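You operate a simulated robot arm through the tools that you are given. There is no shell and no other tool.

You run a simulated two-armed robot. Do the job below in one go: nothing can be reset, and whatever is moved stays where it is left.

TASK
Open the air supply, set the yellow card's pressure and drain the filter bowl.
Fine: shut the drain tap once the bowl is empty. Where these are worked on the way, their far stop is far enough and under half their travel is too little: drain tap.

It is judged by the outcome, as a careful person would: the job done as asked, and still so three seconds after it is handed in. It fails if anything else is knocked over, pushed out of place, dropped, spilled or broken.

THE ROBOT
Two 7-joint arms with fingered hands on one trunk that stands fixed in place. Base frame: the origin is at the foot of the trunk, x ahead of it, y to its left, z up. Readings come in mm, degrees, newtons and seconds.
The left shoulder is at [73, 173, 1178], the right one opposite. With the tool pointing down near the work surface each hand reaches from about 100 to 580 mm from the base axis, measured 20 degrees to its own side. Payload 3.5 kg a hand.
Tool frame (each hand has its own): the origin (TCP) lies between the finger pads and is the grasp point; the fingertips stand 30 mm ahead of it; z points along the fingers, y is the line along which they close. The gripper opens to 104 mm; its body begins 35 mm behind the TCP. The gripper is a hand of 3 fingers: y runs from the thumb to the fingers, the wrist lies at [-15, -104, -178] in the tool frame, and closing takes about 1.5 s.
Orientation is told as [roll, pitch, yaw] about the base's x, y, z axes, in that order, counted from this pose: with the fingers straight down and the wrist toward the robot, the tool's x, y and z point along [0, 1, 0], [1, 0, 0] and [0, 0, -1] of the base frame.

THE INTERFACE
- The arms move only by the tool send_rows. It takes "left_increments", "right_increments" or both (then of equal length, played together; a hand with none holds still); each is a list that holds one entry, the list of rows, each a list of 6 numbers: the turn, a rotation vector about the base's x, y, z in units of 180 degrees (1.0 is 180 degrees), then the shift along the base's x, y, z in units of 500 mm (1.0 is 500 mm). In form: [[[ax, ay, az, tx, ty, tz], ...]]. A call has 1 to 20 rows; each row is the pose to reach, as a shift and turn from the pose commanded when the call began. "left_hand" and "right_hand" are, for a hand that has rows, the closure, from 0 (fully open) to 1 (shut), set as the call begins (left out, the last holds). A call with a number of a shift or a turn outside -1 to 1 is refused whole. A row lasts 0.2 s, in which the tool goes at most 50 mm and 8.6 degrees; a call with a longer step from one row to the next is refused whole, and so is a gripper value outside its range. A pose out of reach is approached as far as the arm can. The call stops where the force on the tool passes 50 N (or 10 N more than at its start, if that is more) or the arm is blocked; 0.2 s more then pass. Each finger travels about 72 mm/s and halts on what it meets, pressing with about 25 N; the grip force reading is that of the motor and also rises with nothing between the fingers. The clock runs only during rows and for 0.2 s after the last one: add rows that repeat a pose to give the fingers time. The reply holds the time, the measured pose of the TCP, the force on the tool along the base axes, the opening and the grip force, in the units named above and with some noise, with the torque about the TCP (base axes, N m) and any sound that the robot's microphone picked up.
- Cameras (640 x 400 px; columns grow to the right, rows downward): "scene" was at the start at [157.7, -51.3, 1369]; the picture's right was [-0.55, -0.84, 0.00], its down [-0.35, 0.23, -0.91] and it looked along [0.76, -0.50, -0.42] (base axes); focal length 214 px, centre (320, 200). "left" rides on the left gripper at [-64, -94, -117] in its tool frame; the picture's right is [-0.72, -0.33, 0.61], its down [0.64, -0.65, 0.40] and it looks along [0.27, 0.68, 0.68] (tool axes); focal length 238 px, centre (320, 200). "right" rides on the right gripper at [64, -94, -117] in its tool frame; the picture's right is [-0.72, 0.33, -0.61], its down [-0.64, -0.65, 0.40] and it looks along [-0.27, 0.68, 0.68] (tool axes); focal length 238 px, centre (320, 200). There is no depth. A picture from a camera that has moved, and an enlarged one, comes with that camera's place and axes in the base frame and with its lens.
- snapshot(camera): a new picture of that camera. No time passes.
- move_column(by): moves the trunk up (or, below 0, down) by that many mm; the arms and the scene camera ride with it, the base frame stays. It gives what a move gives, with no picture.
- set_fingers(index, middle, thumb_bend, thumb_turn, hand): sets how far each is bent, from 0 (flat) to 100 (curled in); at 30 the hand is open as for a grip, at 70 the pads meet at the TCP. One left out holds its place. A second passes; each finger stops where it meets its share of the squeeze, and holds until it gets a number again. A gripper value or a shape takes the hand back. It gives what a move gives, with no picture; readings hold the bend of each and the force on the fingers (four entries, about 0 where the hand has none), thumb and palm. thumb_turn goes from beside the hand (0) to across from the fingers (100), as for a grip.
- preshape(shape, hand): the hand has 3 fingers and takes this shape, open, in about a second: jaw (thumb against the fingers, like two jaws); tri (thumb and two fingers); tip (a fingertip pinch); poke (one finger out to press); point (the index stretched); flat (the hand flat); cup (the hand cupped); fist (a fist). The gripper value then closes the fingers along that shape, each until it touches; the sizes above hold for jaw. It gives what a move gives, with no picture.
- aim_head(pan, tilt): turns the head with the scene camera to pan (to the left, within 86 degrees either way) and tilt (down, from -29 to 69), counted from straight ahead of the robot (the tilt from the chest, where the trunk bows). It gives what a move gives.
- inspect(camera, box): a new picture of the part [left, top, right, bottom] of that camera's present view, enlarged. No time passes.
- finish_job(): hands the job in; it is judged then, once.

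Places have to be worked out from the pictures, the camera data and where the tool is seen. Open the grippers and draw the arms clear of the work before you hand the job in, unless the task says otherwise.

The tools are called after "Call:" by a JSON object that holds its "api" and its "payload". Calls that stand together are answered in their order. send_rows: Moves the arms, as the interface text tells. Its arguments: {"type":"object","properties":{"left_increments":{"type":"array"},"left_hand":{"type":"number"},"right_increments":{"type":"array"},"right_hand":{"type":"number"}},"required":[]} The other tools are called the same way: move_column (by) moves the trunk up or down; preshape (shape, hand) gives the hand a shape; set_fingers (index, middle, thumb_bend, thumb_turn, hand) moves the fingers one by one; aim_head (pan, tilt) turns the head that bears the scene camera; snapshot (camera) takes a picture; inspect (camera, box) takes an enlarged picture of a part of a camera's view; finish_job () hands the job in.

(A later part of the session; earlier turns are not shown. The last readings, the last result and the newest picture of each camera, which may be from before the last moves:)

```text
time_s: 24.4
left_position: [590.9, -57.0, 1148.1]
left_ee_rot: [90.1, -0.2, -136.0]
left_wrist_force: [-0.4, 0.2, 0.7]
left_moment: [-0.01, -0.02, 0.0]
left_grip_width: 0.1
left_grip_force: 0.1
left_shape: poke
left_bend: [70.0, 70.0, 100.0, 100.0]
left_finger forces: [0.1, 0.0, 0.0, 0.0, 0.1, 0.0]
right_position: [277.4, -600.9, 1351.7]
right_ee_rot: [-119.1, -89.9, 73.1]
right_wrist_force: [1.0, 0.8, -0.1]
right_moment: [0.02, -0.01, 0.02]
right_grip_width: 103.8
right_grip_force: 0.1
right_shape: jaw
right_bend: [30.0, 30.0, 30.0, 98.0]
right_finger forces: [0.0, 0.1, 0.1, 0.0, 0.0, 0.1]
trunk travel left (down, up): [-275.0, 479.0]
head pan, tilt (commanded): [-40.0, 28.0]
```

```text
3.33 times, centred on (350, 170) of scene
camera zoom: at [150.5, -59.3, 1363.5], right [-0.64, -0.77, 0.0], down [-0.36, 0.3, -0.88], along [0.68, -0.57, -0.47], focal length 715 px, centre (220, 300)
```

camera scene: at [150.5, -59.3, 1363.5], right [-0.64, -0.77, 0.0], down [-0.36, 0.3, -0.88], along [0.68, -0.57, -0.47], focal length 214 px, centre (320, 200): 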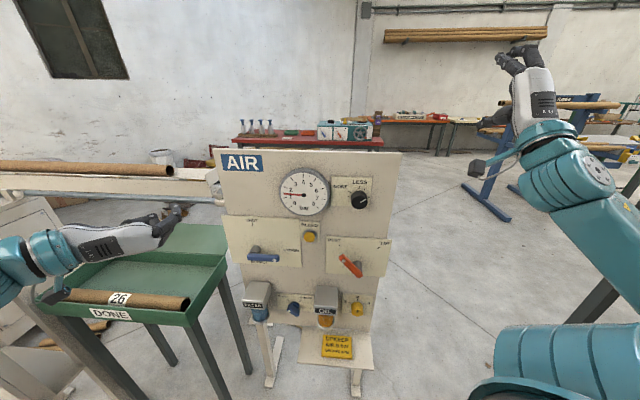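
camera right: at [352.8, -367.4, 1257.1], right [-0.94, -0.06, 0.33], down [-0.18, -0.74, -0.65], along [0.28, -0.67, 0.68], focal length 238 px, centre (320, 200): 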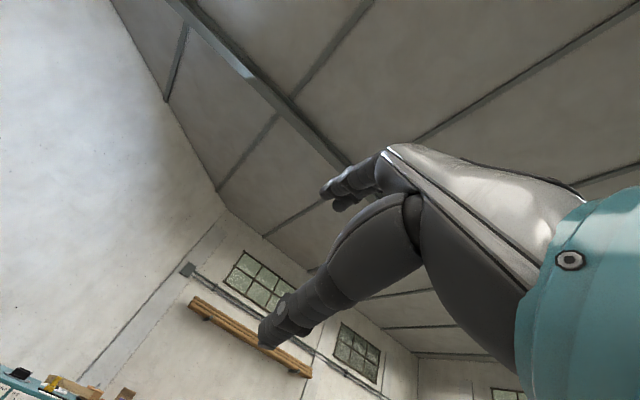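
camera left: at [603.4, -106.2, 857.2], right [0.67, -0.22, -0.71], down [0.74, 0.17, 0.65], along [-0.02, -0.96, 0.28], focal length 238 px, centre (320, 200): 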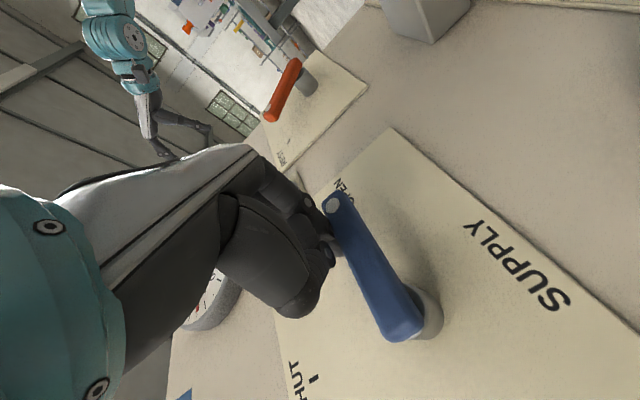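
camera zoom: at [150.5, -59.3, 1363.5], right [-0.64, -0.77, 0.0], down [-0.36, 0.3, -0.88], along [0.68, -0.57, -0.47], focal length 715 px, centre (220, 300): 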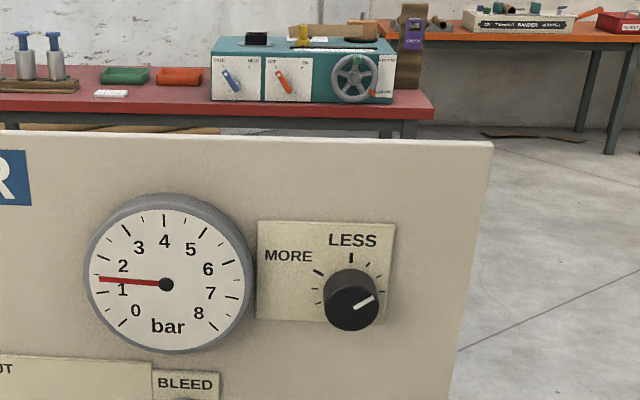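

The gauge reads about 1.4 bar with the knob pointer near 65° from LESS, and MORE is clockwise. I'll raise the trunk another 100 mm so the right wrist has room, then take the right hand down outside the panel's right edge.

Call:
{"api": "move_column", "payload": {"by": 100}}

Call:
{"api": "send_rows", "payload": {"right_increments": [[[0, 0, 0, 0, 0, -0.09], [0, 0, 0, 0, 0, -0.18], [0, 0, 0, 0, 0, -0.27], [0, 0, 0, 0, 0, -0.36], [0, 0, 0, 0, 0, -0.45], [0, 0, 0, 0, 0, -0.54], [0, 0, 0, 0, 0, -0.63], [0, 0, 0, 0, 0, -0.7]]], "right_hand": 0.3}}

Call:
{"api": "snapshot", "payload": {"camera": "scene"}}

```text
time_s: 25.7
left_position: [593.0, -55.4, 1248.8]
left_ee_rot: [90.0, -0.1, -135.9]
left_wrist_force: [-0.9, 0.0, -0.2]
left_moment: [0.0, 0.05, 0.02]
left_grip_width: 0.0
left_grip_force: 0.1
left_shape: poke
left_bend: [70.0, 70.0, 100.0, 100.0]
left_finger forces: [0.1, 0.0, 0.0, 0.0, 0.0, 0.0]
right_position: [278.5, -600.4, 1451.2]
right_ee_rot: [-83.1, -90.0, 37.1]
right_wrist_force: [0.2, -0.3, -0.4]
right_moment: [-0.01, 0.02, 0.02]
right_grip_width: 103.8
right_grip_force: 0.0
right_shape: jaw
right_bend: [30.0, 30.0, 30.0, 98.0]
right_finger forces: [0.0, 0.0, 0.1, 0.0, 0.0, 0.1]
trunk travel left (down, up): [-375.0, 379.0]
head pan, tilt (commanded): [-40.0, 28.0]
```

```text
time_s: 27.5
left_position: [592.5, -56.9, 1247.3]
left_ee_rot: [90.0, -0.1, -136.0]
left_wrist_force: [-0.5, 0.8, -0.7]
left_moment: [0.0, -0.01, -0.03]
left_grip_width: 0.0
left_grip_force: 0.0
left_shape: poke
left_bend: [70.0, 70.0, 100.0, 100.0]
left_finger forces: [0.0, 0.0, 0.1, 0.0, 0.0, 0.0]
right_position: [271.3, -622.5, 1126.8]
right_ee_rot: [-37.8, -89.9, -8.0]
right_wrist_force: [-0.4, -0.1, 0.2]
right_moment: [0.0, -0.01, 0.0]
right_grip_width: 73.3
right_grip_force: 0.1
right_shape: jaw
right_bend: [27.0, 37.0, 58.0, 99.0]
right_finger forces: [0.0, 0.1, 0.1, 0.0, 0.1, 0.0]
right hand out of reach, approached as far as the arm can: row 7, 8
trunk travel left (down, up): [-375.0, 379.0]
head pan, tilt (commanded): [-40.0, 28.0]
```

```text
taken
camera scene: at [116.8, -59.8, 1464.9], right [-0.64, -0.77, 0.0], down [-0.36, 0.3, -0.88], along [0.68, -0.57, -0.47], focal length 214 px, centre (320, 200)
```

scene: 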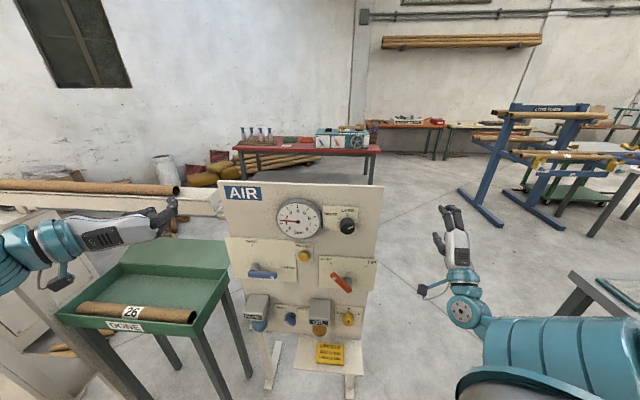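

The right hand is lower and right of the panel, at [271,-622,1127]. I'll swing it to the front of the knob, about 100 mm off the panel.

Call:
{"api": "send_rows", "payload": {"right_increments": [[[0, 0, 0, 0.0468, 0.0742, -0.0086], [0, 0, 0, 0.0937, 0.1483, -0.0172], [0, 0, 0, 0.1405, 0.2225, -0.0258], [0, 0, 0, 0.1873, 0.2967, -0.0344], [0, 0, 0, 0.2342, 0.3708, -0.043], [0, 0, 0, 0.281, 0.445, -0.0516]]]}}

Call:
{"api": "snapshot", "payload": {"camera": "scene"}}

Call:
{"api": "snapshot", "payload": {"camera": "right"}}

```text
time_s: 28.9
left_position: [592.2, -57.3, 1248.9]
left_ee_rot: [90.0, -0.1, -136.0]
left_wrist_force: [-1.0, 0.0, -0.5]
left_moment: [-0.03, -0.04, -0.01]
left_grip_width: 0.0
left_grip_force: 0.1
left_shape: poke
left_bend: [70.0, 70.0, 100.0, 100.0]
left_finger forces: [0.0, 0.0, 0.0, 0.1, 0.0, 0.0]
right_position: [307.4, -550.2, 1207.8]
right_ee_rot: [-72.6, -89.9, 26.5]
right_wrist_force: [0.0, 0.3, 0.6]
right_moment: [0.0, 0.0, 0.02]
right_grip_width: 73.2
right_grip_force: 0.1
right_shape: jaw
right_bend: [27.0, 37.0, 58.0, 99.0]
right_finger forces: [0.1, 0.0, 0.0, 0.1, 0.1, 0.0]
right hand out of reach, approached as far as the arm can: row 1, 2, 3, 4, 5, 6
trunk travel left (down, up): [-375.0, 379.0]
head pan, tilt (commanded): [-40.0, 28.0]
```

```text
taken
camera scene: at [116.7, -59.4, 1464.9], right [-0.64, -0.77, 0.0], down [-0.36, 0.3, -0.88], along [0.68, -0.57, -0.47], focal length 214 px, centre (320, 200)
```

scene: 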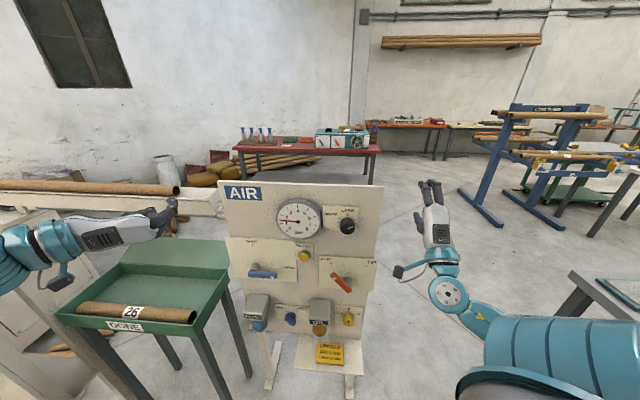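

```text
taken
camera right: at [272.4, -420.8, 1113.4], right [-0.94, -0.06, 0.33], down [-0.18, -0.74, -0.65], along [0.28, -0.67, 0.68], focal length 238 px, centre (320, 200)
```

right: 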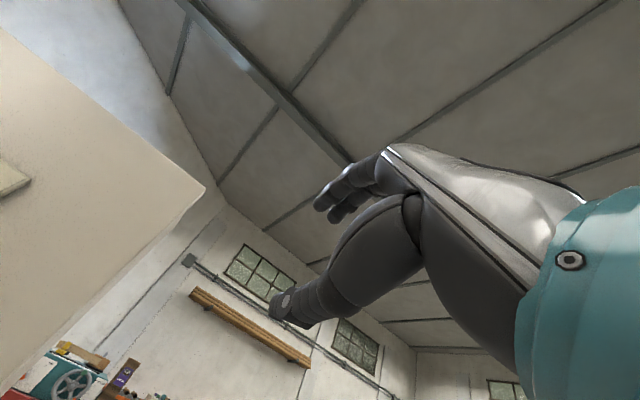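

The right arm is cramped here, while the left shoulder is well placed for the knob. I'll park the right hand farther right and up, then lower the trunk 250 mm and use the left hand.

Call:
{"api": "send_rows", "payload": {"right_increments": [[[0, 0, 0, -0.0247, -0.0467, 0.0613], [0, 0, 0, -0.0493, -0.0933, 0.1227], [0, 0, 0, -0.074, -0.14, 0.184]]]}}

Call:
{"api": "move_column", "payload": {"by": -250}}

Call:
{"api": "aim_head", "payload": {"pan": -42, "tilt": 18}}

Call:
{"api": "snapshot", "payload": {"camera": "scene"}}

Call:
{"api": "snapshot", "payload": {"camera": "left"}}

```text
time_s: 29.7
left_position: [590.8, -55.8, 1249.1]
left_ee_rot: [90.0, -0.1, -136.0]
left_wrist_force: [1.5, -0.1, 0.1]
left_moment: [-0.02, -0.02, 0.0]
left_grip_width: 0.0
left_grip_force: 0.1
left_shape: poke
left_bend: [70.0, 70.0, 100.0, 100.0]
left_finger forces: [0.0, 0.0, 0.1, 0.0, 0.1, 0.0]
right_position: [270.4, -619.9, 1298.2]
right_ee_rot: [75.8, -89.9, -121.8]
right_wrist_force: [-0.7, -0.1, 0.6]
right_moment: [0.02, 0.01, -0.03]
right_grip_width: 73.2
right_grip_force: 0.1
right_shape: jaw
right_bend: [27.0, 37.0, 58.0, 99.0]
right_finger forces: [0.0, 0.0, 0.0, 0.0, 0.0, 0.1]
trunk travel left (down, up): [-375.0, 379.0]
head pan, tilt (commanded): [-40.0, 28.0]
```

```text
time_s: 32.3
left_position: [590.7, -56.7, 998.9]
left_ee_rot: [90.1, 0.0, -135.9]
left_wrist_force: [-0.2, -0.4, -0.2]
left_moment: [-0.02, 0.0, 0.03]
left_grip_width: 0.2
left_grip_force: 0.1
left_shape: poke
left_bend: [70.0, 70.0, 100.0, 100.0]
left_finger forces: [0.0, 0.0, 0.1, 0.0, 0.1, 0.1]
right_position: [269.1, -620.8, 1048.4]
right_ee_rot: [164.6, -89.7, 149.5]
right_wrist_force: [0.0, 0.6, 0.8]
right_moment: [-0.01, -0.01, 0.0]
right_grip_width: 73.2
right_grip_force: 0.0
right_shape: jaw
right_bend: [27.0, 37.0, 58.0, 99.0]
right_finger forces: [0.1, 0.1, 0.0, 0.0, 0.1, 0.0]
trunk travel left (down, up): [-125.0, 629.0]
head pan, tilt (commanded): [-40.0, 28.0]
```

```text
time_s: 33.0
left_position: [592.4, -55.8, 998.7]
left_ee_rot: [90.0, 0.0, -135.9]
left_wrist_force: [0.2, -0.6, -0.2]
left_moment: [0.0, -0.01, -0.04]
left_grip_width: 0.1
left_grip_force: 0.0
left_shape: poke
left_bend: [70.0, 70.0, 100.0, 100.0]
left_finger forces: [0.0, 0.1, 0.0, 0.0, 0.0, 0.0]
right_position: [269.3, -621.5, 1047.2]
right_ee_rot: [-115.8, -90.0, 69.8]
right_wrist_force: [0.0, -0.3, 0.3]
right_moment: [0.05, 0.01, -0.02]
right_grip_width: 73.4
right_grip_force: 0.1
right_shape: jaw
right_bend: [27.0, 37.0, 58.0, 99.0]
right_finger forces: [0.0, 0.1, 0.0, 0.1, 0.1, 0.0]
trunk travel left (down, up): [-125.0, 629.0]
head pan, tilt (commanded): [-42.0, 18.0]
```

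```text
taken
camera scene: at [224.0, -63.1, 1223.9], right [-0.67, -0.74, 0.0], down [-0.23, 0.21, -0.95], along [0.71, -0.64, -0.31], focal length 214 px, centre (320, 200)
```

scene: 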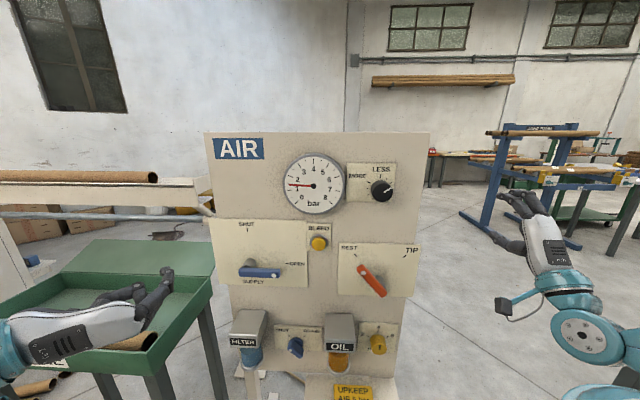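

```text
taken
camera left: at [578.8, 92.9, 934.3], right [0.66, -0.22, -0.72], down [0.75, 0.16, 0.64], along [-0.02, -0.96, 0.27], focal length 238 px, centre (320, 200)
```

left: 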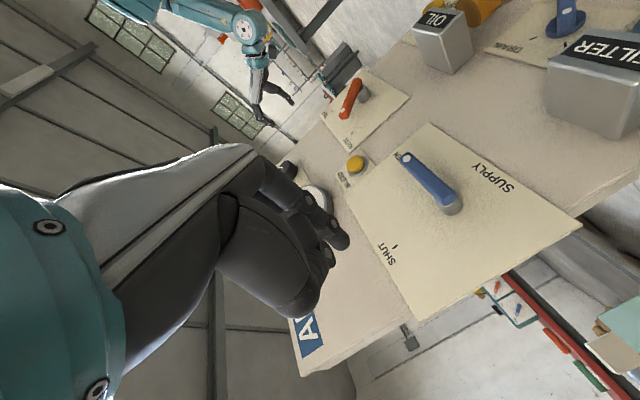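

The left arm is well placed. I'll open the left hand to the jaw shape and bring it across, about 90 mm off the panel, to face the black knob.

Call:
{"api": "preshape", "payload": {"hand": "left", "shape": "jaw"}}

Call:
{"api": "send_rows", "payload": {"left_increments": [[[0, 0, 0, -0.0386, -0.0781, 0.0227], [0, 0, 0, -0.0772, -0.1562, 0.0455], [0, 0, 0, -0.1158, -0.2343, 0.0682], [0, 0, 0, -0.1544, -0.3124, 0.0909], [0, 0, 0, -0.193, -0.3904, 0.1137], [0, 0, 0, -0.2316, -0.4685, 0.1364], [0, 0, 0, -0.2702, -0.5466, 0.1591], [0, 0, 0, -0.3088, -0.6247, 0.1819], [0, 0, 0, -0.3474, -0.7028, 0.2046]]]}}

Call:
{"api": "snapshot", "payload": {"camera": "scene"}}

Call:
{"api": "snapshot", "payload": {"camera": "left"}}

```text
time_s: 33.9
left_position: [591.4, -56.9, 998.0]
left_ee_rot: [90.0, -0.1, -136.0]
left_wrist_force: [0.2, 0.4, 0.6]
left_moment: [0.0, -0.03, 0.0]
left_grip_width: 103.8
left_grip_force: 0.1
left_shape: jaw
left_bend: [30.0, 30.0, 30.0, 98.0]
left_finger forces: [0.0, 0.0, 0.1, 0.0, 0.0, 0.1]
right_position: [269.6, -621.8, 1048.5]
right_ee_rot: [-113.3, -90.0, 67.2]
right_wrist_force: [1.0, -0.1, 0.4]
right_moment: [-0.01, 0.02, 0.0]
right_grip_width: 73.2
right_grip_force: 0.2
right_shape: jaw
right_bend: [27.0, 37.0, 58.0, 99.0]
right_finger forces: [0.1, 0.0, 0.0, 0.0, 0.0, 0.0]
trunk travel left (down, up): [-125.0, 629.0]
head pan, tilt (commanded): [-42.0, 18.0]
```

```text
time_s: 35.9
left_position: [427.5, -386.6, 1094.5]
left_ee_rot: [90.0, -0.1, -136.1]
left_wrist_force: [0.4, 0.3, -0.1]
left_moment: [-0.02, -0.03, 0.0]
left_grip_width: 103.9
left_grip_force: 0.1
left_shape: jaw
left_bend: [30.0, 30.0, 30.0, 98.0]
left_finger forces: [0.0, 0.1, 0.0, 0.0, 0.0, 0.1]
left hand out of reach, approached as far as the arm can: row 9
right_position: [270.1, -619.3, 1047.8]
right_ee_rot: [-106.1, -89.9, 60.1]
right_wrist_force: [0.1, 0.9, 0.2]
right_moment: [0.01, 0.01, -0.04]
right_grip_width: 73.1
right_grip_force: 0.1
right_shape: jaw
right_bend: [27.0, 37.0, 58.0, 99.0]
right_finger forces: [0.0, 0.0, 0.0, 0.0, 0.1, 0.0]
trunk travel left (down, up): [-125.0, 629.0]
head pan, tilt (commanded): [-42.0, 18.0]
```

```text
taken
camera scene: at [224.5, -62.4, 1223.9], right [-0.67, -0.74, 0.0], down [-0.23, 0.21, -0.95], along [0.71, -0.64, -0.31], focal length 214 px, centre (320, 200)
```

scene: 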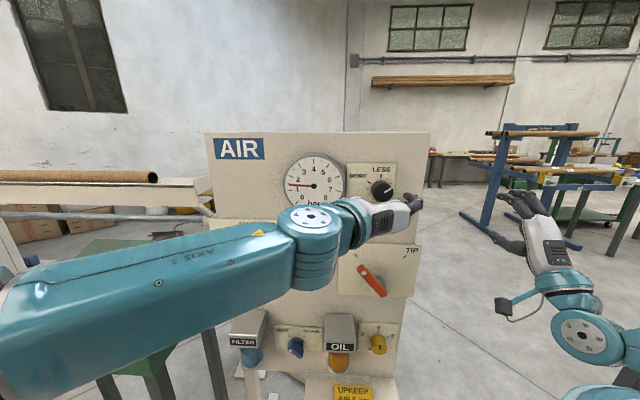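

```text
taken
camera left: at [414.8, -237.2, 1029.9], right [0.66, -0.22, -0.72], down [0.75, 0.16, 0.64], along [-0.02, -0.96, 0.27], focal length 238 px, centre (320, 200)
```

left: 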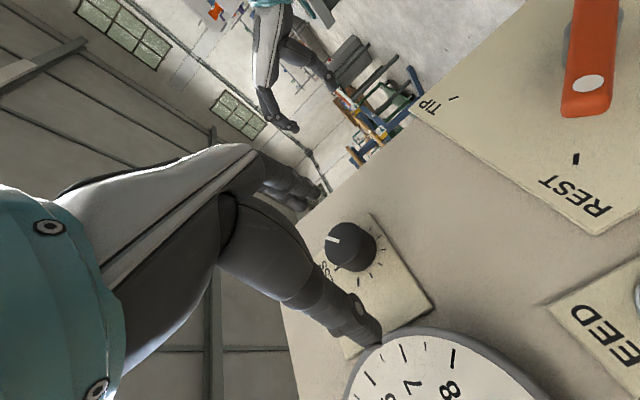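

The hand is about 20 mm short of the knob axis, at e ≈ -39 along the panel (target -18). I'll see whether it gets there closer to the panel.

Call:
{"api": "send_rows", "payload": {"left_increments": [[[0, 0, 0, 0.0199, -0.0206, 0.0065], [0, 0, 0, 0.0251, -0.0555, 0.013]]]}}

Call:
{"api": "snapshot", "payload": {"camera": "left"}}

```text
time_s: 36.5
left_position: [431.1, -387.4, 1093.9]
left_ee_rot: [89.9, -0.1, -136.0]
left_wrist_force: [0.3, 0.2, 0.0]
left_moment: [0.01, 0.05, 0.0]
left_grip_width: 103.8
left_grip_force: 0.1
left_shape: jaw
left_bend: [30.0, 30.0, 30.0, 98.0]
left_finger forces: [0.0, 0.0, 0.0, 0.1, 0.1, 0.0]
left hand out of reach, approached as far as the arm can: row 1, 2
right_position: [268.5, -621.9, 1048.1]
right_ee_rot: [-105.6, -90.0, 59.7]
right_wrist_force: [-0.4, 0.6, -0.5]
right_moment: [0.01, 0.0, 0.01]
right_grip_width: 73.2
right_grip_force: 0.1
right_shape: jaw
right_bend: [27.0, 37.0, 58.0, 99.0]
right_finger forces: [0.1, 0.1, 0.0, 0.0, 0.0, 0.1]
trunk travel left (down, up): [-125.0, 629.0]
head pan, tilt (commanded): [-42.0, 18.0]
```

```text
taken
camera left: at [418.9, -237.4, 1029.6], right [0.66, -0.22, -0.72], down [0.75, 0.16, 0.64], along [-0.02, -0.96, 0.27], focal length 238 px, centre (320, 200)
```

left: 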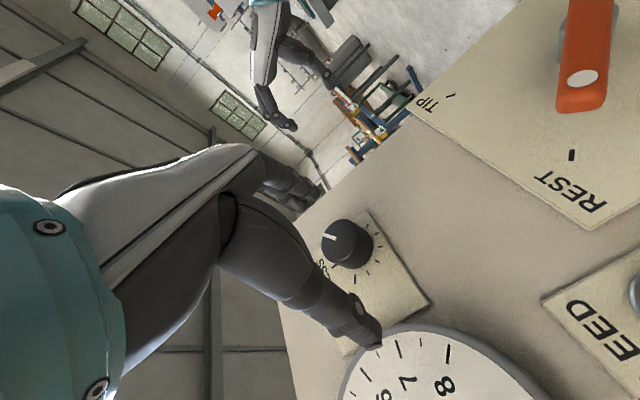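

The left arm meets a joint limit reaching across the body. I'll send it back the way it came and use the right arm with a mirrored roll (wrist outward), which mirrors the left-hand pose that worked.

Call:
{"api": "send_rows", "payload": {"left_increments": [[[0, 0, 0, 0.04, 0.0825, -0.0237], [0, 0, 0, 0.08, 0.165, -0.0475], [0, 0, 0, 0.12, 0.2475, -0.0712], [0, 0, 0, 0.16, 0.33, -0.095], [0, 0, 0, 0.2, 0.4125, -0.1187], [0, 0, 0, 0.24, 0.495, -0.1425], [0, 0, 0, 0.28, 0.5775, -0.1662], [0, 0, 0, 0.32, 0.66, -0.19]]]}}

Call:
{"api": "move_column", "payload": {"by": 200}}

Call:
{"api": "send_rows", "payload": {"right_increments": [[[-0.0316, 0.0327, 0, 0, 0, 0], [-0.0631, 0.0654, 0, 0, 0, 0], [-0.0947, 0.0981, 0, 0, 0, 0], [-0.1263, 0.1308, 0, 0, 0, 0], [-0.1579, 0.1635, 0, 0, 0, 0], [-0.1894, 0.1963, 0, 0, 0, 0], [-0.221, 0.229, 0, 0, 0, 0], [-0.2526, 0.2617, 0, 0, 0, 0], [-0.2841, 0.2944, 0, 0, 0, 0], [-0.3157, 0.3271, 0, 0, 0, 0], [-0.3473, 0.3598, 0, 0, 0, 0]]]}}

Call:
{"api": "snapshot", "payload": {"camera": "scene"}}

Call:
{"api": "snapshot", "payload": {"camera": "right"}}

```text
time_s: 38.3
left_position: [593.7, -56.0, 998.8]
left_ee_rot: [89.9, 0.0, -136.0]
left_wrist_force: [0.5, -0.4, -0.6]
left_moment: [0.0, -0.01, -0.02]
left_grip_width: 103.6
left_grip_force: 0.1
left_shape: jaw
left_bend: [30.0, 30.0, 30.0, 98.0]
left_finger forces: [0.0, 0.0, 0.0, 0.0, 0.1, 0.0]
right_position: [269.2, -621.0, 1050.0]
right_ee_rot: [-109.6, -90.0, 63.6]
right_wrist_force: [0.1, -0.7, -0.7]
right_moment: [0.0, 0.02, 0.02]
right_grip_width: 73.2
right_grip_force: 0.1
right_shape: jaw
right_bend: [27.0, 37.0, 58.0, 99.0]
right_finger forces: [0.0, 0.0, 0.0, 0.0, 0.0, 0.0]
trunk travel left (down, up): [-125.0, 629.0]
head pan, tilt (commanded): [-42.0, 18.0]
```

```text
time_s: 40.5
left_position: [593.1, -56.6, 1198.5]
left_ee_rot: [90.0, -0.1, -136.0]
left_wrist_force: [-0.2, -0.3, 1.2]
left_moment: [0.01, -0.03, -0.01]
left_grip_width: 104.2
left_grip_force: 0.0
left_shape: jaw
left_bend: [30.0, 30.0, 30.0, 98.0]
left_finger forces: [0.1, 0.1, 0.0, 0.1, 0.0, 0.1]
right_position: [270.0, -620.2, 1247.0]
right_ee_rot: [-65.4, -89.9, 19.3]
right_wrist_force: [-0.7, 0.1, 0.8]
right_moment: [0.04, 0.0, 0.01]
right_grip_width: 73.0
right_grip_force: 0.1
right_shape: jaw
right_bend: [27.0, 37.0, 58.0, 99.0]
right_finger forces: [0.0, 0.0, 0.0, 0.0, 0.1, 0.1]
trunk travel left (down, up): [-325.0, 429.0]
head pan, tilt (commanded): [-42.0, 18.0]
```

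```text
time_s: 42.9
left_position: [589.8, -57.7, 1199.4]
left_ee_rot: [90.0, 0.1, -136.0]
left_wrist_force: [-0.3, -0.5, -0.1]
left_moment: [0.03, -0.01, -0.04]
left_grip_width: 103.8
left_grip_force: 0.1
left_shape: jaw
left_bend: [30.0, 30.0, 30.0, 98.0]
left_finger forces: [0.0, 0.1, 0.1, 0.0, 0.0, 0.0]
right_position: [268.8, -621.4, 1248.5]
right_ee_rot: [-90.1, 0.0, 43.9]
right_wrist_force: [-0.6, 0.1, 0.1]
right_moment: [0.0, 0.01, 0.0]
right_grip_width: 73.0
right_grip_force: 0.1
right_shape: jaw
right_bend: [27.0, 37.0, 58.0, 99.0]
right_finger forces: [0.1, 0.0, 0.0, 0.0, 0.1, 0.0]
trunk travel left (down, up): [-325.0, 429.0]
head pan, tilt (commanded): [-42.0, 18.0]
```

```text
taken
camera scene: at [130.9, -63.0, 1430.6], right [-0.67, -0.74, 0.0], down [-0.23, 0.21, -0.95], along [0.71, -0.64, -0.31], focal length 214 px, centre (320, 200)
```

scene: 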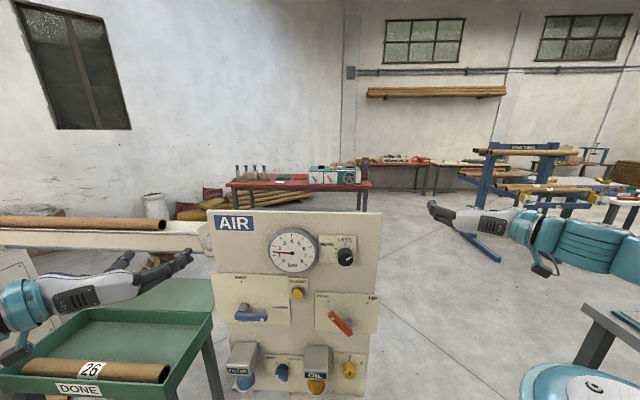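

```text
taken
camera right: at [121.6, -602.4, 1184.6], right [-0.19, 0.67, 0.72], down [-0.19, -0.74, 0.64], along [0.96, -0.02, 0.27], focal length 238 px, centre (320, 200)
```

right: 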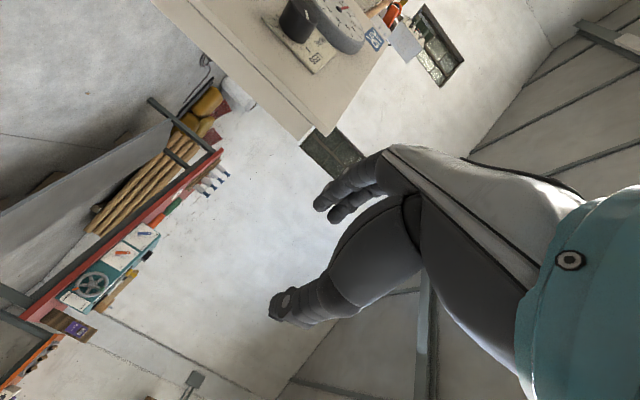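

Rolled without trouble. I'll move the right hand in front of the knob, starting about 90 mm off the panel.

Call:
{"api": "send_rows", "payload": {"right_increments": [[[0, 0, 0, 0.03, 0.0816, -0.0421], [0, 0, 0, 0.0728, 0.1428, -0.0843], [0, 0, 0, 0.1157, 0.204, -0.1264], [0, 0, 0, 0.1585, 0.2652, -0.1686], [0, 0, 0, 0.2013, 0.3264, -0.2107], [0, 0, 0, 0.2442, 0.3876, -0.2529], [0, 0, 0, 0.2998, 0.4284, -0.295]]]}}

Call:
{"api": "snapshot", "payload": {"camera": "scene"}}

Call:
{"api": "snapshot", "payload": {"camera": "right"}}

```text
time_s: 44.5
left_position: [592.6, -55.8, 1199.5]
left_ee_rot: [90.1, 0.0, -136.0]
left_wrist_force: [0.3, -0.1, 0.1]
left_moment: [-0.02, 0.02, 0.01]
left_grip_width: 104.1
left_grip_force: 0.0
left_shape: jaw
left_bend: [30.0, 30.0, 30.0, 98.0]
left_finger forces: [0.0, 0.1, 0.0, 0.0, 0.0, 0.0]
right_position: [412.7, -444.7, 1116.4]
right_ee_rot: [-89.7, 0.2, 44.4]
right_wrist_force: [-4.1, 4.1, 0.3]
right_moment: [0.04, 0.01, 0.23]
right_grip_width: 72.5
right_grip_force: 0.1
right_shape: jaw
right_bend: [27.0, 37.0, 58.0, 99.0]
right_finger forces: [6.0, 0.0, 0.0, 0.1, 0.1, 0.1]
right hand out of reach, approached as far as the arm can: row 4, 5, 6, 7
trunk travel left (down, up): [-325.0, 429.0]
head pan, tilt (commanded): [-42.0, 18.0]
```

```text
taken
camera scene: at [131.8, -61.7, 1430.3], right [-0.67, -0.74, 0.0], down [-0.23, 0.21, -0.95], along [0.71, -0.64, -0.31], focal length 214 px, centre (320, 200)
```

scene: 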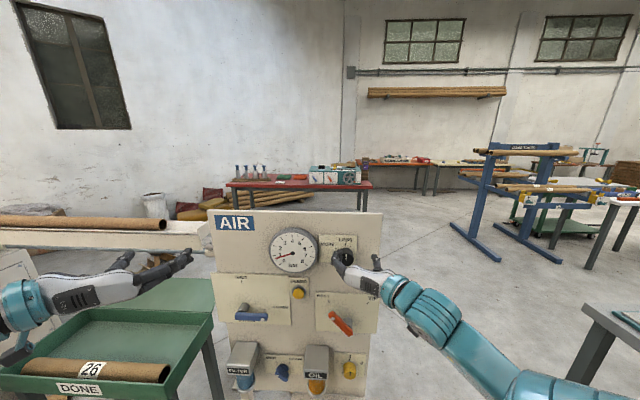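

```text
taken
camera right: at [264.7, -425.4, 1054.2], right [-0.19, 0.66, 0.72], down [-0.18, -0.75, 0.64], along [0.97, -0.01, 0.26], focal length 238 px, centre (320, 200)
```

right: 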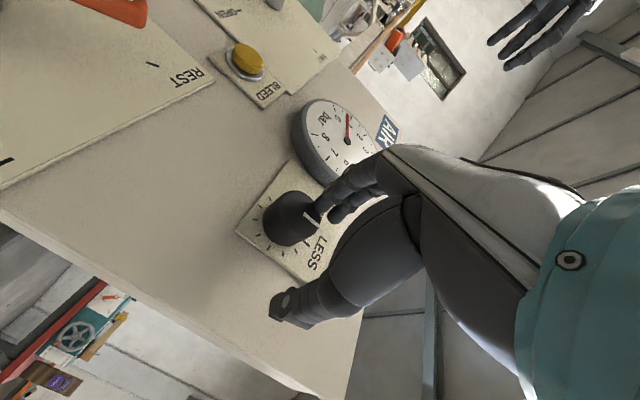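

The right hand stopped short at [413,-445,1116] and its index finger is touching something lightly (6 N). I'll zoom in before moving anything.

Call:
{"api": "inspect", "payload": {"camera": "right", "box": [220, 80, 420, 280]}}

Call:
{"api": "inspect", "payload": {"camera": "scene", "box": [260, 220, 400, 310]}}

```text
2.00 times, centred on (320, 180) of right
camera zoom: at [264.7, -425.4, 1054.2], right [-0.19, 0.66, 0.72], down [-0.18, -0.75, 0.64], along [0.97, -0.01, 0.26], focal length 477 px, centre (320, 240)
```

zoom: 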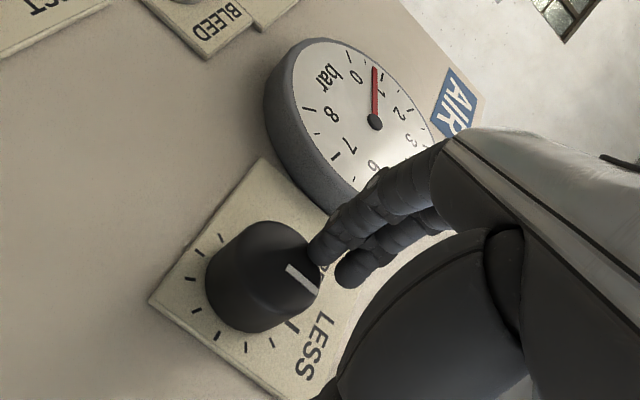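

```text
4.44 times, centred on (330, 265) of scene
camera zoom: at [131.8, -61.7, 1430.3], right [-0.67, -0.74, 0.0], down [-0.23, 0.21, -0.95], along [0.71, -0.64, -0.31], focal length 953 px, centre (276, -89)
```

zoom: 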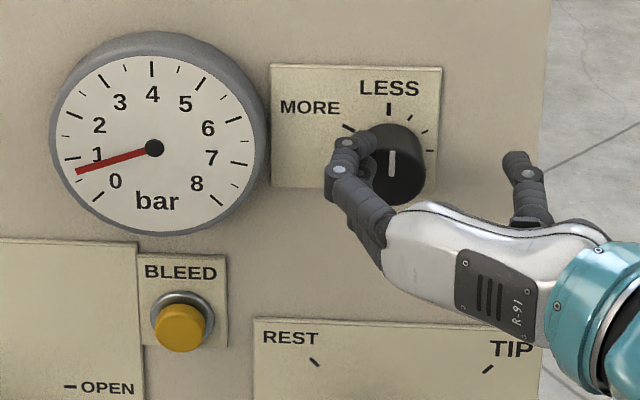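

While sweeping in, the finger brushed the knob round to LESS and the gauge fell to about 0.6 bar, so turning it back simply lowers the pressure. I'll centre the hand on the knob by going left, then in, with fingers on one side and thumb on the other.

Call:
{"api": "send_rows", "payload": {"right_increments": [[[0, 0, 0, 0.0243, 0.0151, -0.014], [0, 0, 0, 0.05, 0.026, -0.03], [0, 0, 0, 0.0597, 0.0159, -0.03], [0, 0, 0, 0.0694, 0.006, -0.03]]]}}

Call:
{"api": "inspect", "payload": {"camera": "right", "box": [200, 80, 420, 300]}}

Call:
{"api": "inspect", "payload": {"camera": "scene", "box": [260, 220, 400, 310]}}

```text
time_s: 45.5
left_position: [588.1, -55.2, 1200.8]
left_ee_rot: [90.2, 0.1, -135.9]
left_wrist_force: [0.3, 0.0, -0.7]
left_moment: [-0.02, 0.01, -0.05]
left_grip_width: 104.1
left_grip_force: 0.0
left_shape: jaw
left_bend: [30.0, 30.0, 30.0, 98.0]
left_finger forces: [0.0, 0.0, 0.0, 0.0, 0.0, 0.1]
right_position: [416.9, -443.9, 1116.3]
right_ee_rot: [-89.8, -0.6, 45.7]
right_wrist_force: [-32.1, 25.9, 0.6]
right_moment: [0.12, 0.1, 1.65]
right_grip_width: 70.4
right_grip_force: 0.1
right_shape: jaw
right_bend: [26.0, 37.0, 58.0, 99.0]
right_finger forces: [41.3, 0.0, 0.0, 0.0, 0.0, 0.1]
right hand out of reach, approached as far as the arm can: row 1, 2, 3, 4
trunk travel left (down, up): [-325.0, 429.0]
head pan, tilt (commanded): [-42.0, 18.0]
stopped in row 4 (right hand): the force on the tool passed its limit at 69 N (the readings are from after the stop); the commanded pose is now the measured one
```

```text
1.82 times, centred on (310, 190) of right
camera zoom: at [268.9, -428.5, 1051.2], right [-0.21, 0.66, 0.72], down [-0.17, -0.76, 0.63], along [0.96, 0.01, 0.27], focal length 433 px, centre (338, 218)
```

zoom: 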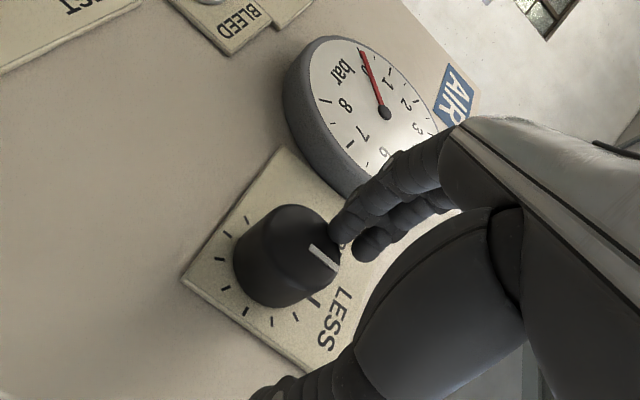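

```text
4.44 times, centred on (330, 265) of scene
camera zoom: at [127.8, -60.2, 1431.0], right [-0.67, -0.74, 0.0], down [-0.23, 0.2, -0.95], along [0.71, -0.64, -0.31], focal length 953 px, centre (276, -89)
```

zoom: 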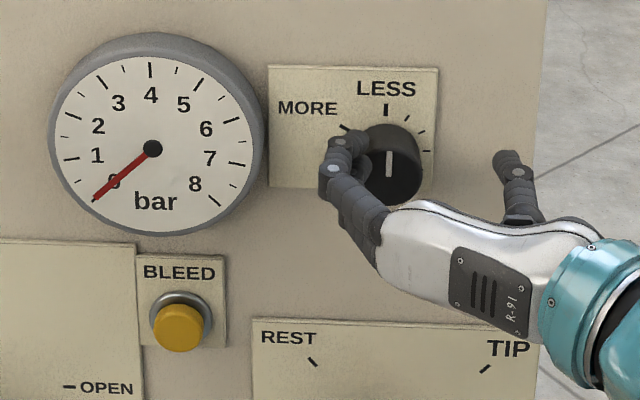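

The finger pressed hard on the knob face because the arm could go in but not left. The knob sits at LESS and the gauge now reads 0, so the scale is roughly 46° per bar. I'll back the right hand off and out to the right.

Call:
{"api": "send_rows", "payload": {"right_increments": [[[0, 0, 0, -0.0111, 0.0115, 0], [0, 0, 0, -0.028, 0.0175, 0], [0, 0, 0, -0.0621, 0.0068, 0], [0, 0, 0, -0.128, -0.0402, 0], [0, 0, 0, -0.1856, -0.0957, 0]]]}}

Call:
{"api": "snapshot", "payload": {"camera": "scene"}}

```text
time_s: 46.7
left_position: [592.5, -58.1, 1199.1]
left_ee_rot: [90.0, 0.0, -136.1]
left_wrist_force: [0.5, 0.0, -0.1]
left_moment: [-0.01, 0.02, -0.01]
left_grip_width: 103.9
left_grip_force: 0.0
left_shape: jaw
left_bend: [30.0, 30.0, 30.0, 98.0]
left_finger forces: [0.0, 0.1, 0.1, 0.0, 0.0, 0.1]
right_position: [329.7, -503.4, 1115.0]
right_ee_rot: [-89.5, -0.2, 45.1]
right_wrist_force: [0.1, -0.1, 0.0]
right_moment: [0.0, 0.03, -0.03]
right_grip_width: 73.7
right_grip_force: 0.1
right_shape: jaw
right_bend: [27.0, 37.0, 58.0, 99.0]
right_finger forces: [0.0, 0.0, 0.0, 0.0, 0.0, 0.1]
right hand out of reach, approached as far as the arm can: row 2, 3, 4, 5
trunk travel left (down, up): [-325.0, 429.0]
head pan, tilt (commanded): [-42.0, 18.0]
```

```text
taken
camera scene: at [131.4, -63.2, 1430.5], right [-0.67, -0.74, 0.0], down [-0.23, 0.21, -0.95], along [0.71, -0.64, -0.31], focal length 214 px, centre (320, 200)
```

scene: 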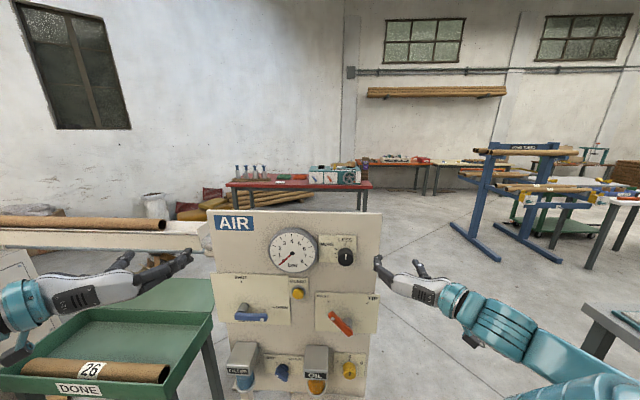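

I'll try the left arm again at this higher trunk setting, where the shoulder is farther back, and move the right hand well clear as it goes.

Call:
{"api": "send_rows", "payload": {"left_increments": [[[0, 0, 0, -0.0393, -0.077, -0.0218], [0, 0, 0, -0.0787, -0.154, -0.0436], [0, 0, 0, -0.118, -0.2311, -0.0653], [0, 0, 0, -0.1573, -0.3081, -0.0871], [0, 0, 0, -0.1967, -0.3851, -0.1089], [0, 0, 0, -0.236, -0.4621, -0.1307], [0, 0, 0, -0.2753, -0.5391, -0.1524], [0, 0, 0, -0.3147, -0.6162, -0.1742], [0, 0, 0, -0.354, -0.6932, -0.196]]], "right_increments": [[[0, 0, 0, -0.0527, -0.0507, 0], [0, 0, 0, -0.1053, -0.1013, 0], [0, 0, 0, -0.158, -0.152, 0], [0, 0, 0, -0.158, -0.152, 0], [0, 0, 0, -0.158, -0.152, 0], [0, 0, 0, -0.158, -0.152, 0], [0, 0, 0, -0.158, -0.152, 0], [0, 0, 0, -0.158, -0.152, 0], [0, 0, 0, -0.158, -0.152, 0]]]}}

Call:
{"api": "snapshot", "payload": {"camera": "scene"}}

Call:
{"api": "snapshot", "payload": {"camera": "left"}}

```text
time_s: 48.7
left_position: [417.9, -377.8, 1100.2]
left_ee_rot: [90.0, 0.0, -136.0]
left_wrist_force: [0.1, -0.5, 0.4]
left_moment: [0.0, 0.03, 0.0]
left_grip_width: 104.0
left_grip_force: 0.0
left_shape: jaw
left_bend: [30.0, 30.0, 30.0, 98.0]
left_finger forces: [0.0, 0.0, 0.1, 0.0, 0.0, 0.0]
left hand out of reach, approached as far as the arm can: row 9
right_position: [250.9, -576.9, 1115.1]
right_ee_rot: [-89.7, -0.2, 44.9]
right_wrist_force: [0.6, 0.2, -0.7]
right_moment: [0.03, -0.01, 0.03]
right_grip_width: 72.9
right_grip_force: 0.0
right_shape: jaw
right_bend: [27.0, 37.0, 58.0, 99.0]
right_finger forces: [0.1, 0.1, 0.0, 0.1, 0.0, 0.0]
right hand out of reach, approached as far as the arm can: row 1, 2
trunk travel left (down, up): [-325.0, 429.0]
head pan, tilt (commanded): [-42.0, 18.0]
```

```text
taken
camera scene: at [131.8, -62.4, 1430.5], right [-0.67, -0.74, 0.0], down [-0.23, 0.21, -0.95], along [0.71, -0.64, -0.31], focal length 214 px, centre (320, 200)
```

scene: 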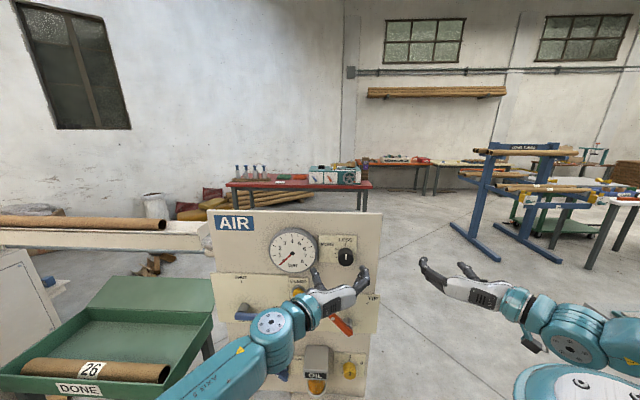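

```text
taken
camera left: at [405.3, -229.0, 1035.9], right [0.66, -0.22, -0.72], down [0.75, 0.16, 0.64], along [-0.02, -0.96, 0.27], focal length 238 px, centre (320, 200)
```

left: 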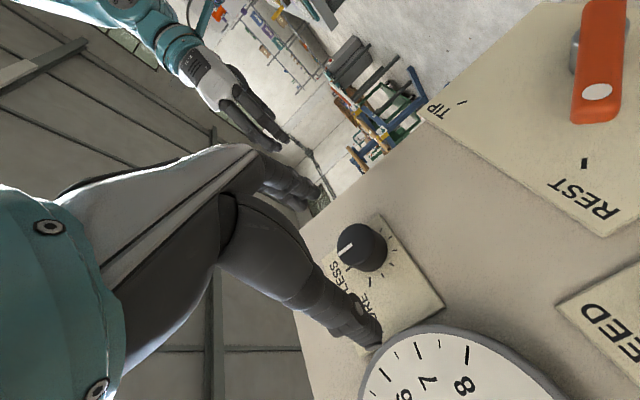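

The left arm meets the same limit here. The right arm's trouble was only closeness to its shoulder (about 290 mm minimum), so raising the trunk another 100 mm should fix that. I'll retract the left arm first.

Call:
{"api": "send_rows", "payload": {"left_increments": [[[0, 0, 0, 0.0435, 0.08, 0.0245], [0, 0, 0, 0.087, 0.16, 0.049], [0, 0, 0, 0.1305, 0.24, 0.0735], [0, 0, 0, 0.174, 0.32, 0.098], [0, 0, 0, 0.2175, 0.4, 0.1225], [0, 0, 0, 0.261, 0.48, 0.147], [0, 0, 0, 0.3045, 0.56, 0.1715], [0, 0, 0, 0.348, 0.64, 0.196]]]}}

Call:
{"api": "move_column", "payload": {"by": 110}}

Call:
{"api": "aim_head", "payload": {"pan": -42, "tilt": 30}}

Call:
{"api": "snapshot", "payload": {"camera": "scene"}}

```text
time_s: 50.5
left_position: [592.6, -59.6, 1198.8]
left_ee_rot: [90.0, -0.1, -136.0]
left_wrist_force: [0.7, 0.1, 1.1]
left_moment: [0.02, 0.01, 0.0]
left_grip_width: 104.0
left_grip_force: 0.1
left_shape: jaw
left_bend: [30.0, 30.0, 30.0, 98.0]
left_finger forces: [0.0, 0.0, 0.0, 0.0, 0.1, 0.0]
right_position: [251.2, -577.6, 1114.0]
right_ee_rot: [-89.8, -0.2, 45.0]
right_wrist_force: [0.1, 0.2, -1.3]
right_moment: [0.02, 0.0, -0.03]
right_grip_width: 72.9
right_grip_force: 0.0
right_shape: jaw
right_bend: [27.0, 37.0, 58.0, 99.0]
right_finger forces: [0.1, 0.0, 0.0, 0.1, 0.1, 0.0]
trunk travel left (down, up): [-325.0, 429.0]
head pan, tilt (commanded): [-42.0, 18.0]
```

```text
time_s: 51.9
left_position: [593.0, -58.7, 1307.7]
left_ee_rot: [90.1, -0.1, -135.9]
left_wrist_force: [-0.4, 0.1, 0.2]
left_moment: [0.01, 0.0, -0.01]
left_grip_width: 103.8
left_grip_force: 0.0
left_shape: jaw
left_bend: [30.0, 30.0, 30.0, 98.0]
left_finger forces: [0.0, 0.0, 0.0, 0.1, 0.0, 0.0]
right_position: [252.5, -576.3, 1223.3]
right_ee_rot: [-89.6, -0.2, 44.9]
right_wrist_force: [0.0, -0.3, -0.7]
right_moment: [-0.02, -0.02, 0.0]
right_grip_width: 72.9
right_grip_force: 0.0
right_shape: jaw
right_bend: [27.0, 37.0, 58.0, 99.0]
right_finger forces: [0.1, 0.0, 0.1, 0.1, 0.0, 0.0]
trunk travel left (down, up): [-435.0, 319.0]
head pan, tilt (commanded): [-42.0, 18.0]
```

```text
time_s: 52.7
left_position: [592.3, -57.8, 1308.3]
left_ee_rot: [90.0, -0.1, -136.0]
left_wrist_force: [0.1, 0.4, 0.2]
left_moment: [-0.01, 0.01, 0.04]
left_grip_width: 103.6
left_grip_force: 0.1
left_shape: jaw
left_bend: [30.0, 30.0, 30.0, 98.0]
left_finger forces: [0.0, 0.1, 0.0, 0.1, 0.0, 0.0]
right_position: [250.4, -577.1, 1224.9]
right_ee_rot: [-89.6, -0.1, 44.9]
right_wrist_force: [-0.8, -0.1, -0.2]
right_moment: [-0.01, -0.01, 0.0]
right_grip_width: 72.9
right_grip_force: 0.2
right_shape: jaw
right_bend: [27.0, 37.0, 58.0, 99.0]
right_finger forces: [0.0, 0.0, 0.0, 0.0, 0.0, 0.1]
trunk travel left (down, up): [-435.0, 319.0]
head pan, tilt (commanded): [-42.0, 30.0]
```

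```text
taken
camera scene: at [99.9, -61.2, 1522.3], right [-0.67, -0.74, 0.0], down [-0.37, 0.33, -0.87], along [0.64, -0.58, -0.5], focal length 214 px, centre (320, 200)
```

scene: 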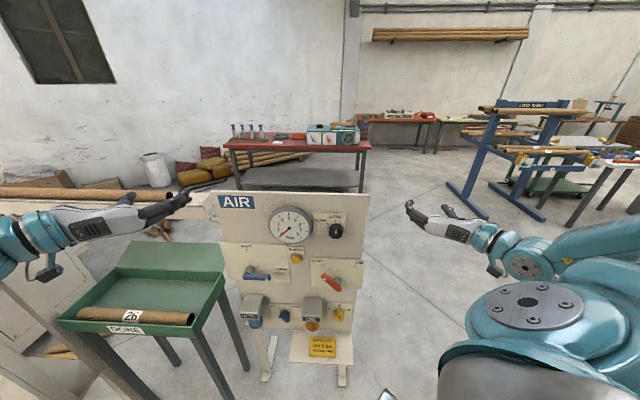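

The trunk is at +160 and the right hand is clear at e ≈ 220. I'll take it down outside the panel, then across to the knob, 110 mm off the panel this time so nothing brushes the knob.

Call:
{"api": "send_rows", "payload": {"right_increments": [[[0, 0, -0.002, -0.0116, 0.012, -0.0827], [0, 0, -0.005, -0.0232, 0.024, -0.1653], [0, 0, -0.005, -0.0348, 0.036, -0.248], [0, 0, -0.005, 0.0225, 0.0914, -0.248], [0, 0, -0.005, 0.0798, 0.1468, -0.248], [0, 0, -0.005, 0.1371, 0.2023, -0.248], [0, 0, -0.005, 0.1944, 0.2577, -0.248], [0, 0, -0.005, 0.2517, 0.3131, -0.248], [0, 0, -0.005, 0.309, 0.3686, -0.248]]]}}

Call:
{"api": "snapshot", "payload": {"camera": "right"}}

Call:
{"api": "snapshot", "payload": {"camera": "scene"}}

```text
time_s: 54.7
left_position: [592.8, -58.7, 1308.1]
left_ee_rot: [90.1, -0.1, -136.1]
left_wrist_force: [0.6, -0.7, -0.4]
left_moment: [-0.03, 0.01, -0.03]
left_grip_width: 104.1
left_grip_force: 0.1
left_shape: jaw
left_bend: [30.0, 30.0, 30.0, 98.0]
left_finger forces: [0.0, 0.1, 0.1, 0.1, 0.1, 0.1]
right_position: [405.8, -394.6, 1100.3]
right_ee_rot: [-89.6, -0.1, 44.0]
right_wrist_force: [-0.1, -0.2, -0.3]
right_moment: [-0.03, 0.02, 0.01]
right_grip_width: 73.0
right_grip_force: 0.0
right_shape: jaw
right_bend: [27.0, 37.0, 58.0, 99.0]
right_finger forces: [0.1, 0.0, 0.1, 0.1, 0.1, 0.0]
trunk travel left (down, up): [-435.0, 319.0]
head pan, tilt (commanded): [-42.0, 30.0]
```

```text
taken
camera right: at [258.5, -373.6, 1037.9], right [-0.19, 0.66, 0.72], down [-0.19, -0.75, 0.64], along [0.96, -0.02, 0.27], focal length 238 px, centre (320, 200)
```

right: 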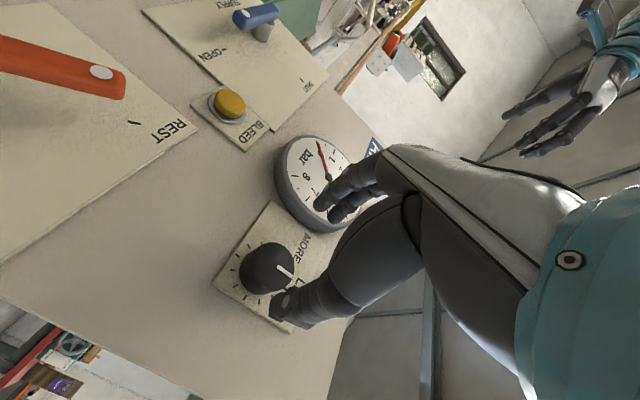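

```text
taken
camera scene: at [100.5, -61.0, 1522.2], right [-0.67, -0.74, 0.0], down [-0.37, 0.33, -0.87], along [0.64, -0.58, -0.5], focal length 214 px, centre (320, 200)
```

scene: 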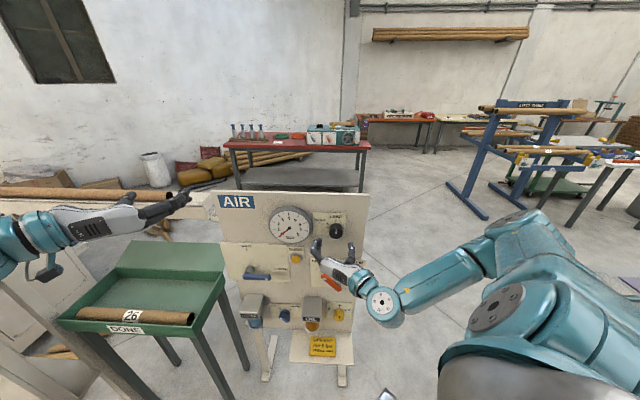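

The hand now faces the knob squarely, with the knob axis between thumb and fingers. Before gripping, I'll test how far it can roll counter-clockwise here.

Call:
{"api": "send_rows", "payload": {"right_increments": [[[-0.0289, 0.03, 0, 0, 0, 0], [-0.0579, 0.06, 0, 0, 0, 0], [-0.0868, 0.0899, 0, 0, 0, 0], [-0.1158, 0.1199, 0, 0, 0, 0], [-0.1447, 0.1499, 0, 0, 0, 0], [-0.1736, 0.1799, 0, 0, 0, 0], [-0.2026, 0.2098, 0, 0, 0, 0], [-0.2315, 0.2398, 0, 0, 0, 0]]]}}

Call:
{"api": "snapshot", "payload": {"camera": "scene"}}

Call:
{"api": "snapshot", "payload": {"camera": "right"}}

```text
time_s: 56.5
left_position: [593.3, -58.4, 1308.7]
left_ee_rot: [90.0, -0.1, -136.0]
left_wrist_force: [-0.5, -0.3, 0.1]
left_moment: [-0.03, 0.0, 0.0]
left_grip_width: 103.6
left_grip_force: 0.0
left_shape: jaw
left_bend: [30.0, 30.0, 30.0, 98.0]
left_finger forces: [0.0, 0.0, 0.0, 0.1, 0.1, 0.0]
right_position: [406.3, -391.8, 1100.1]
right_ee_rot: [-89.5, 59.9, 44.1]
right_wrist_force: [-0.9, 1.0, 0.3]
right_moment: [0.0, 0.01, 0.04]
right_grip_width: 72.8
right_grip_force: 0.1
right_shape: jaw
right_bend: [27.0, 37.0, 58.0, 99.0]
right_finger forces: [0.0, 0.1, 0.0, 0.1, 0.0, 0.0]
trunk travel left (down, up): [-435.0, 319.0]
head pan, tilt (commanded): [-42.0, 30.0]
```

```text
taken
camera scene: at [100.2, -61.1, 1522.2], right [-0.67, -0.74, 0.0], down [-0.37, 0.33, -0.87], along [0.64, -0.58, -0.5], focal length 214 px, centre (320, 200)
```

scene: 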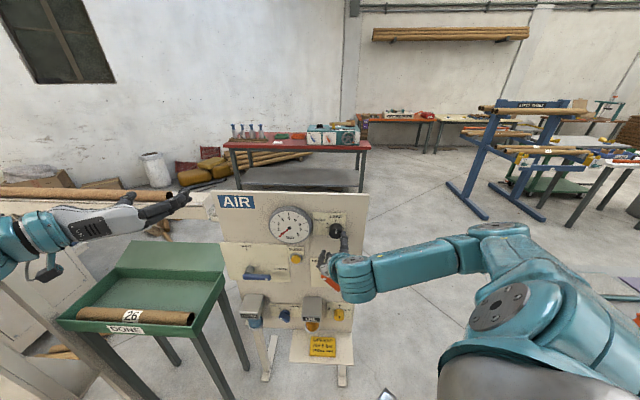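

```text
taken
camera right: at [252.9, -378.5, 1150.6], right [0.14, 0.99, 0.08], down [0.45, -0.14, 0.88], along [0.88, -0.09, -0.46], focal length 238 px, centre (320, 200)
```

right: 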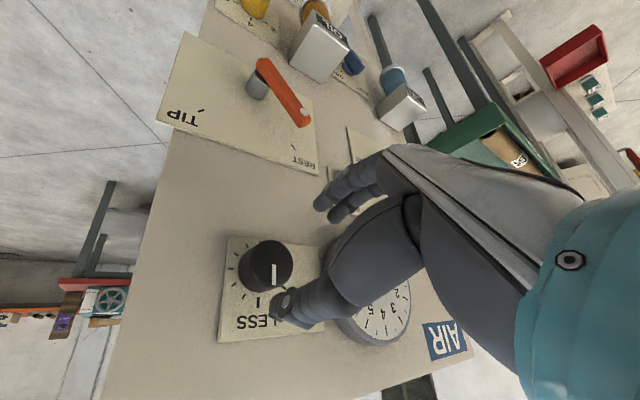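

It rolls 60° easily. I'll test a further 40°.

Call:
{"api": "send_rows", "payload": {"right_increments": [[[-0.0309, 0.032, 0, 0, 0, 0], [-0.0617, 0.064, 0, 0, 0, 0], [-0.0926, 0.0959, 0, 0, 0, 0], [-0.1235, 0.1279, 0, 0, 0, 0], [-0.1543, 0.1599, 0, 0, 0, 0]]]}}

Call:
{"api": "snapshot", "payload": {"camera": "right"}}

```text
time_s: 57.7
left_position: [592.2, -58.3, 1309.4]
left_ee_rot: [90.0, 0.0, -135.9]
left_wrist_force: [-0.8, -0.3, 0.1]
left_moment: [0.03, -0.01, -0.02]
left_grip_width: 104.0
left_grip_force: 0.0
left_shape: jaw
left_bend: [30.0, 30.0, 30.0, 98.0]
left_finger forces: [0.0, 0.0, 0.0, 0.1, 0.0, 0.0]
right_position: [404.8, -393.1, 1100.4]
right_ee_rot: [90.1, 80.2, -136.2]
right_wrist_force: [0.0, 0.6, 0.2]
right_moment: [-0.04, 0.0, 0.02]
right_grip_width: 72.7
right_grip_force: 0.1
right_shape: jaw
right_bend: [27.0, 37.0, 58.0, 99.0]
right_finger forces: [0.0, 0.0, 0.1, 0.1, 0.0, 0.1]
trunk travel left (down, up): [-435.0, 319.0]
head pan, tilt (commanded): [-42.0, 30.0]
```

```text
taken
camera right: at [293.1, -340.1, 1204.6], right [0.05, 0.89, -0.45], down [0.82, 0.22, 0.53], along [0.57, -0.39, -0.72], focal length 238 px, centre (320, 200)
```

right: 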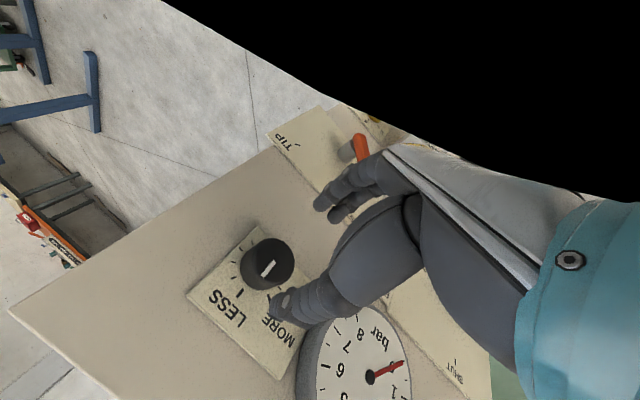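

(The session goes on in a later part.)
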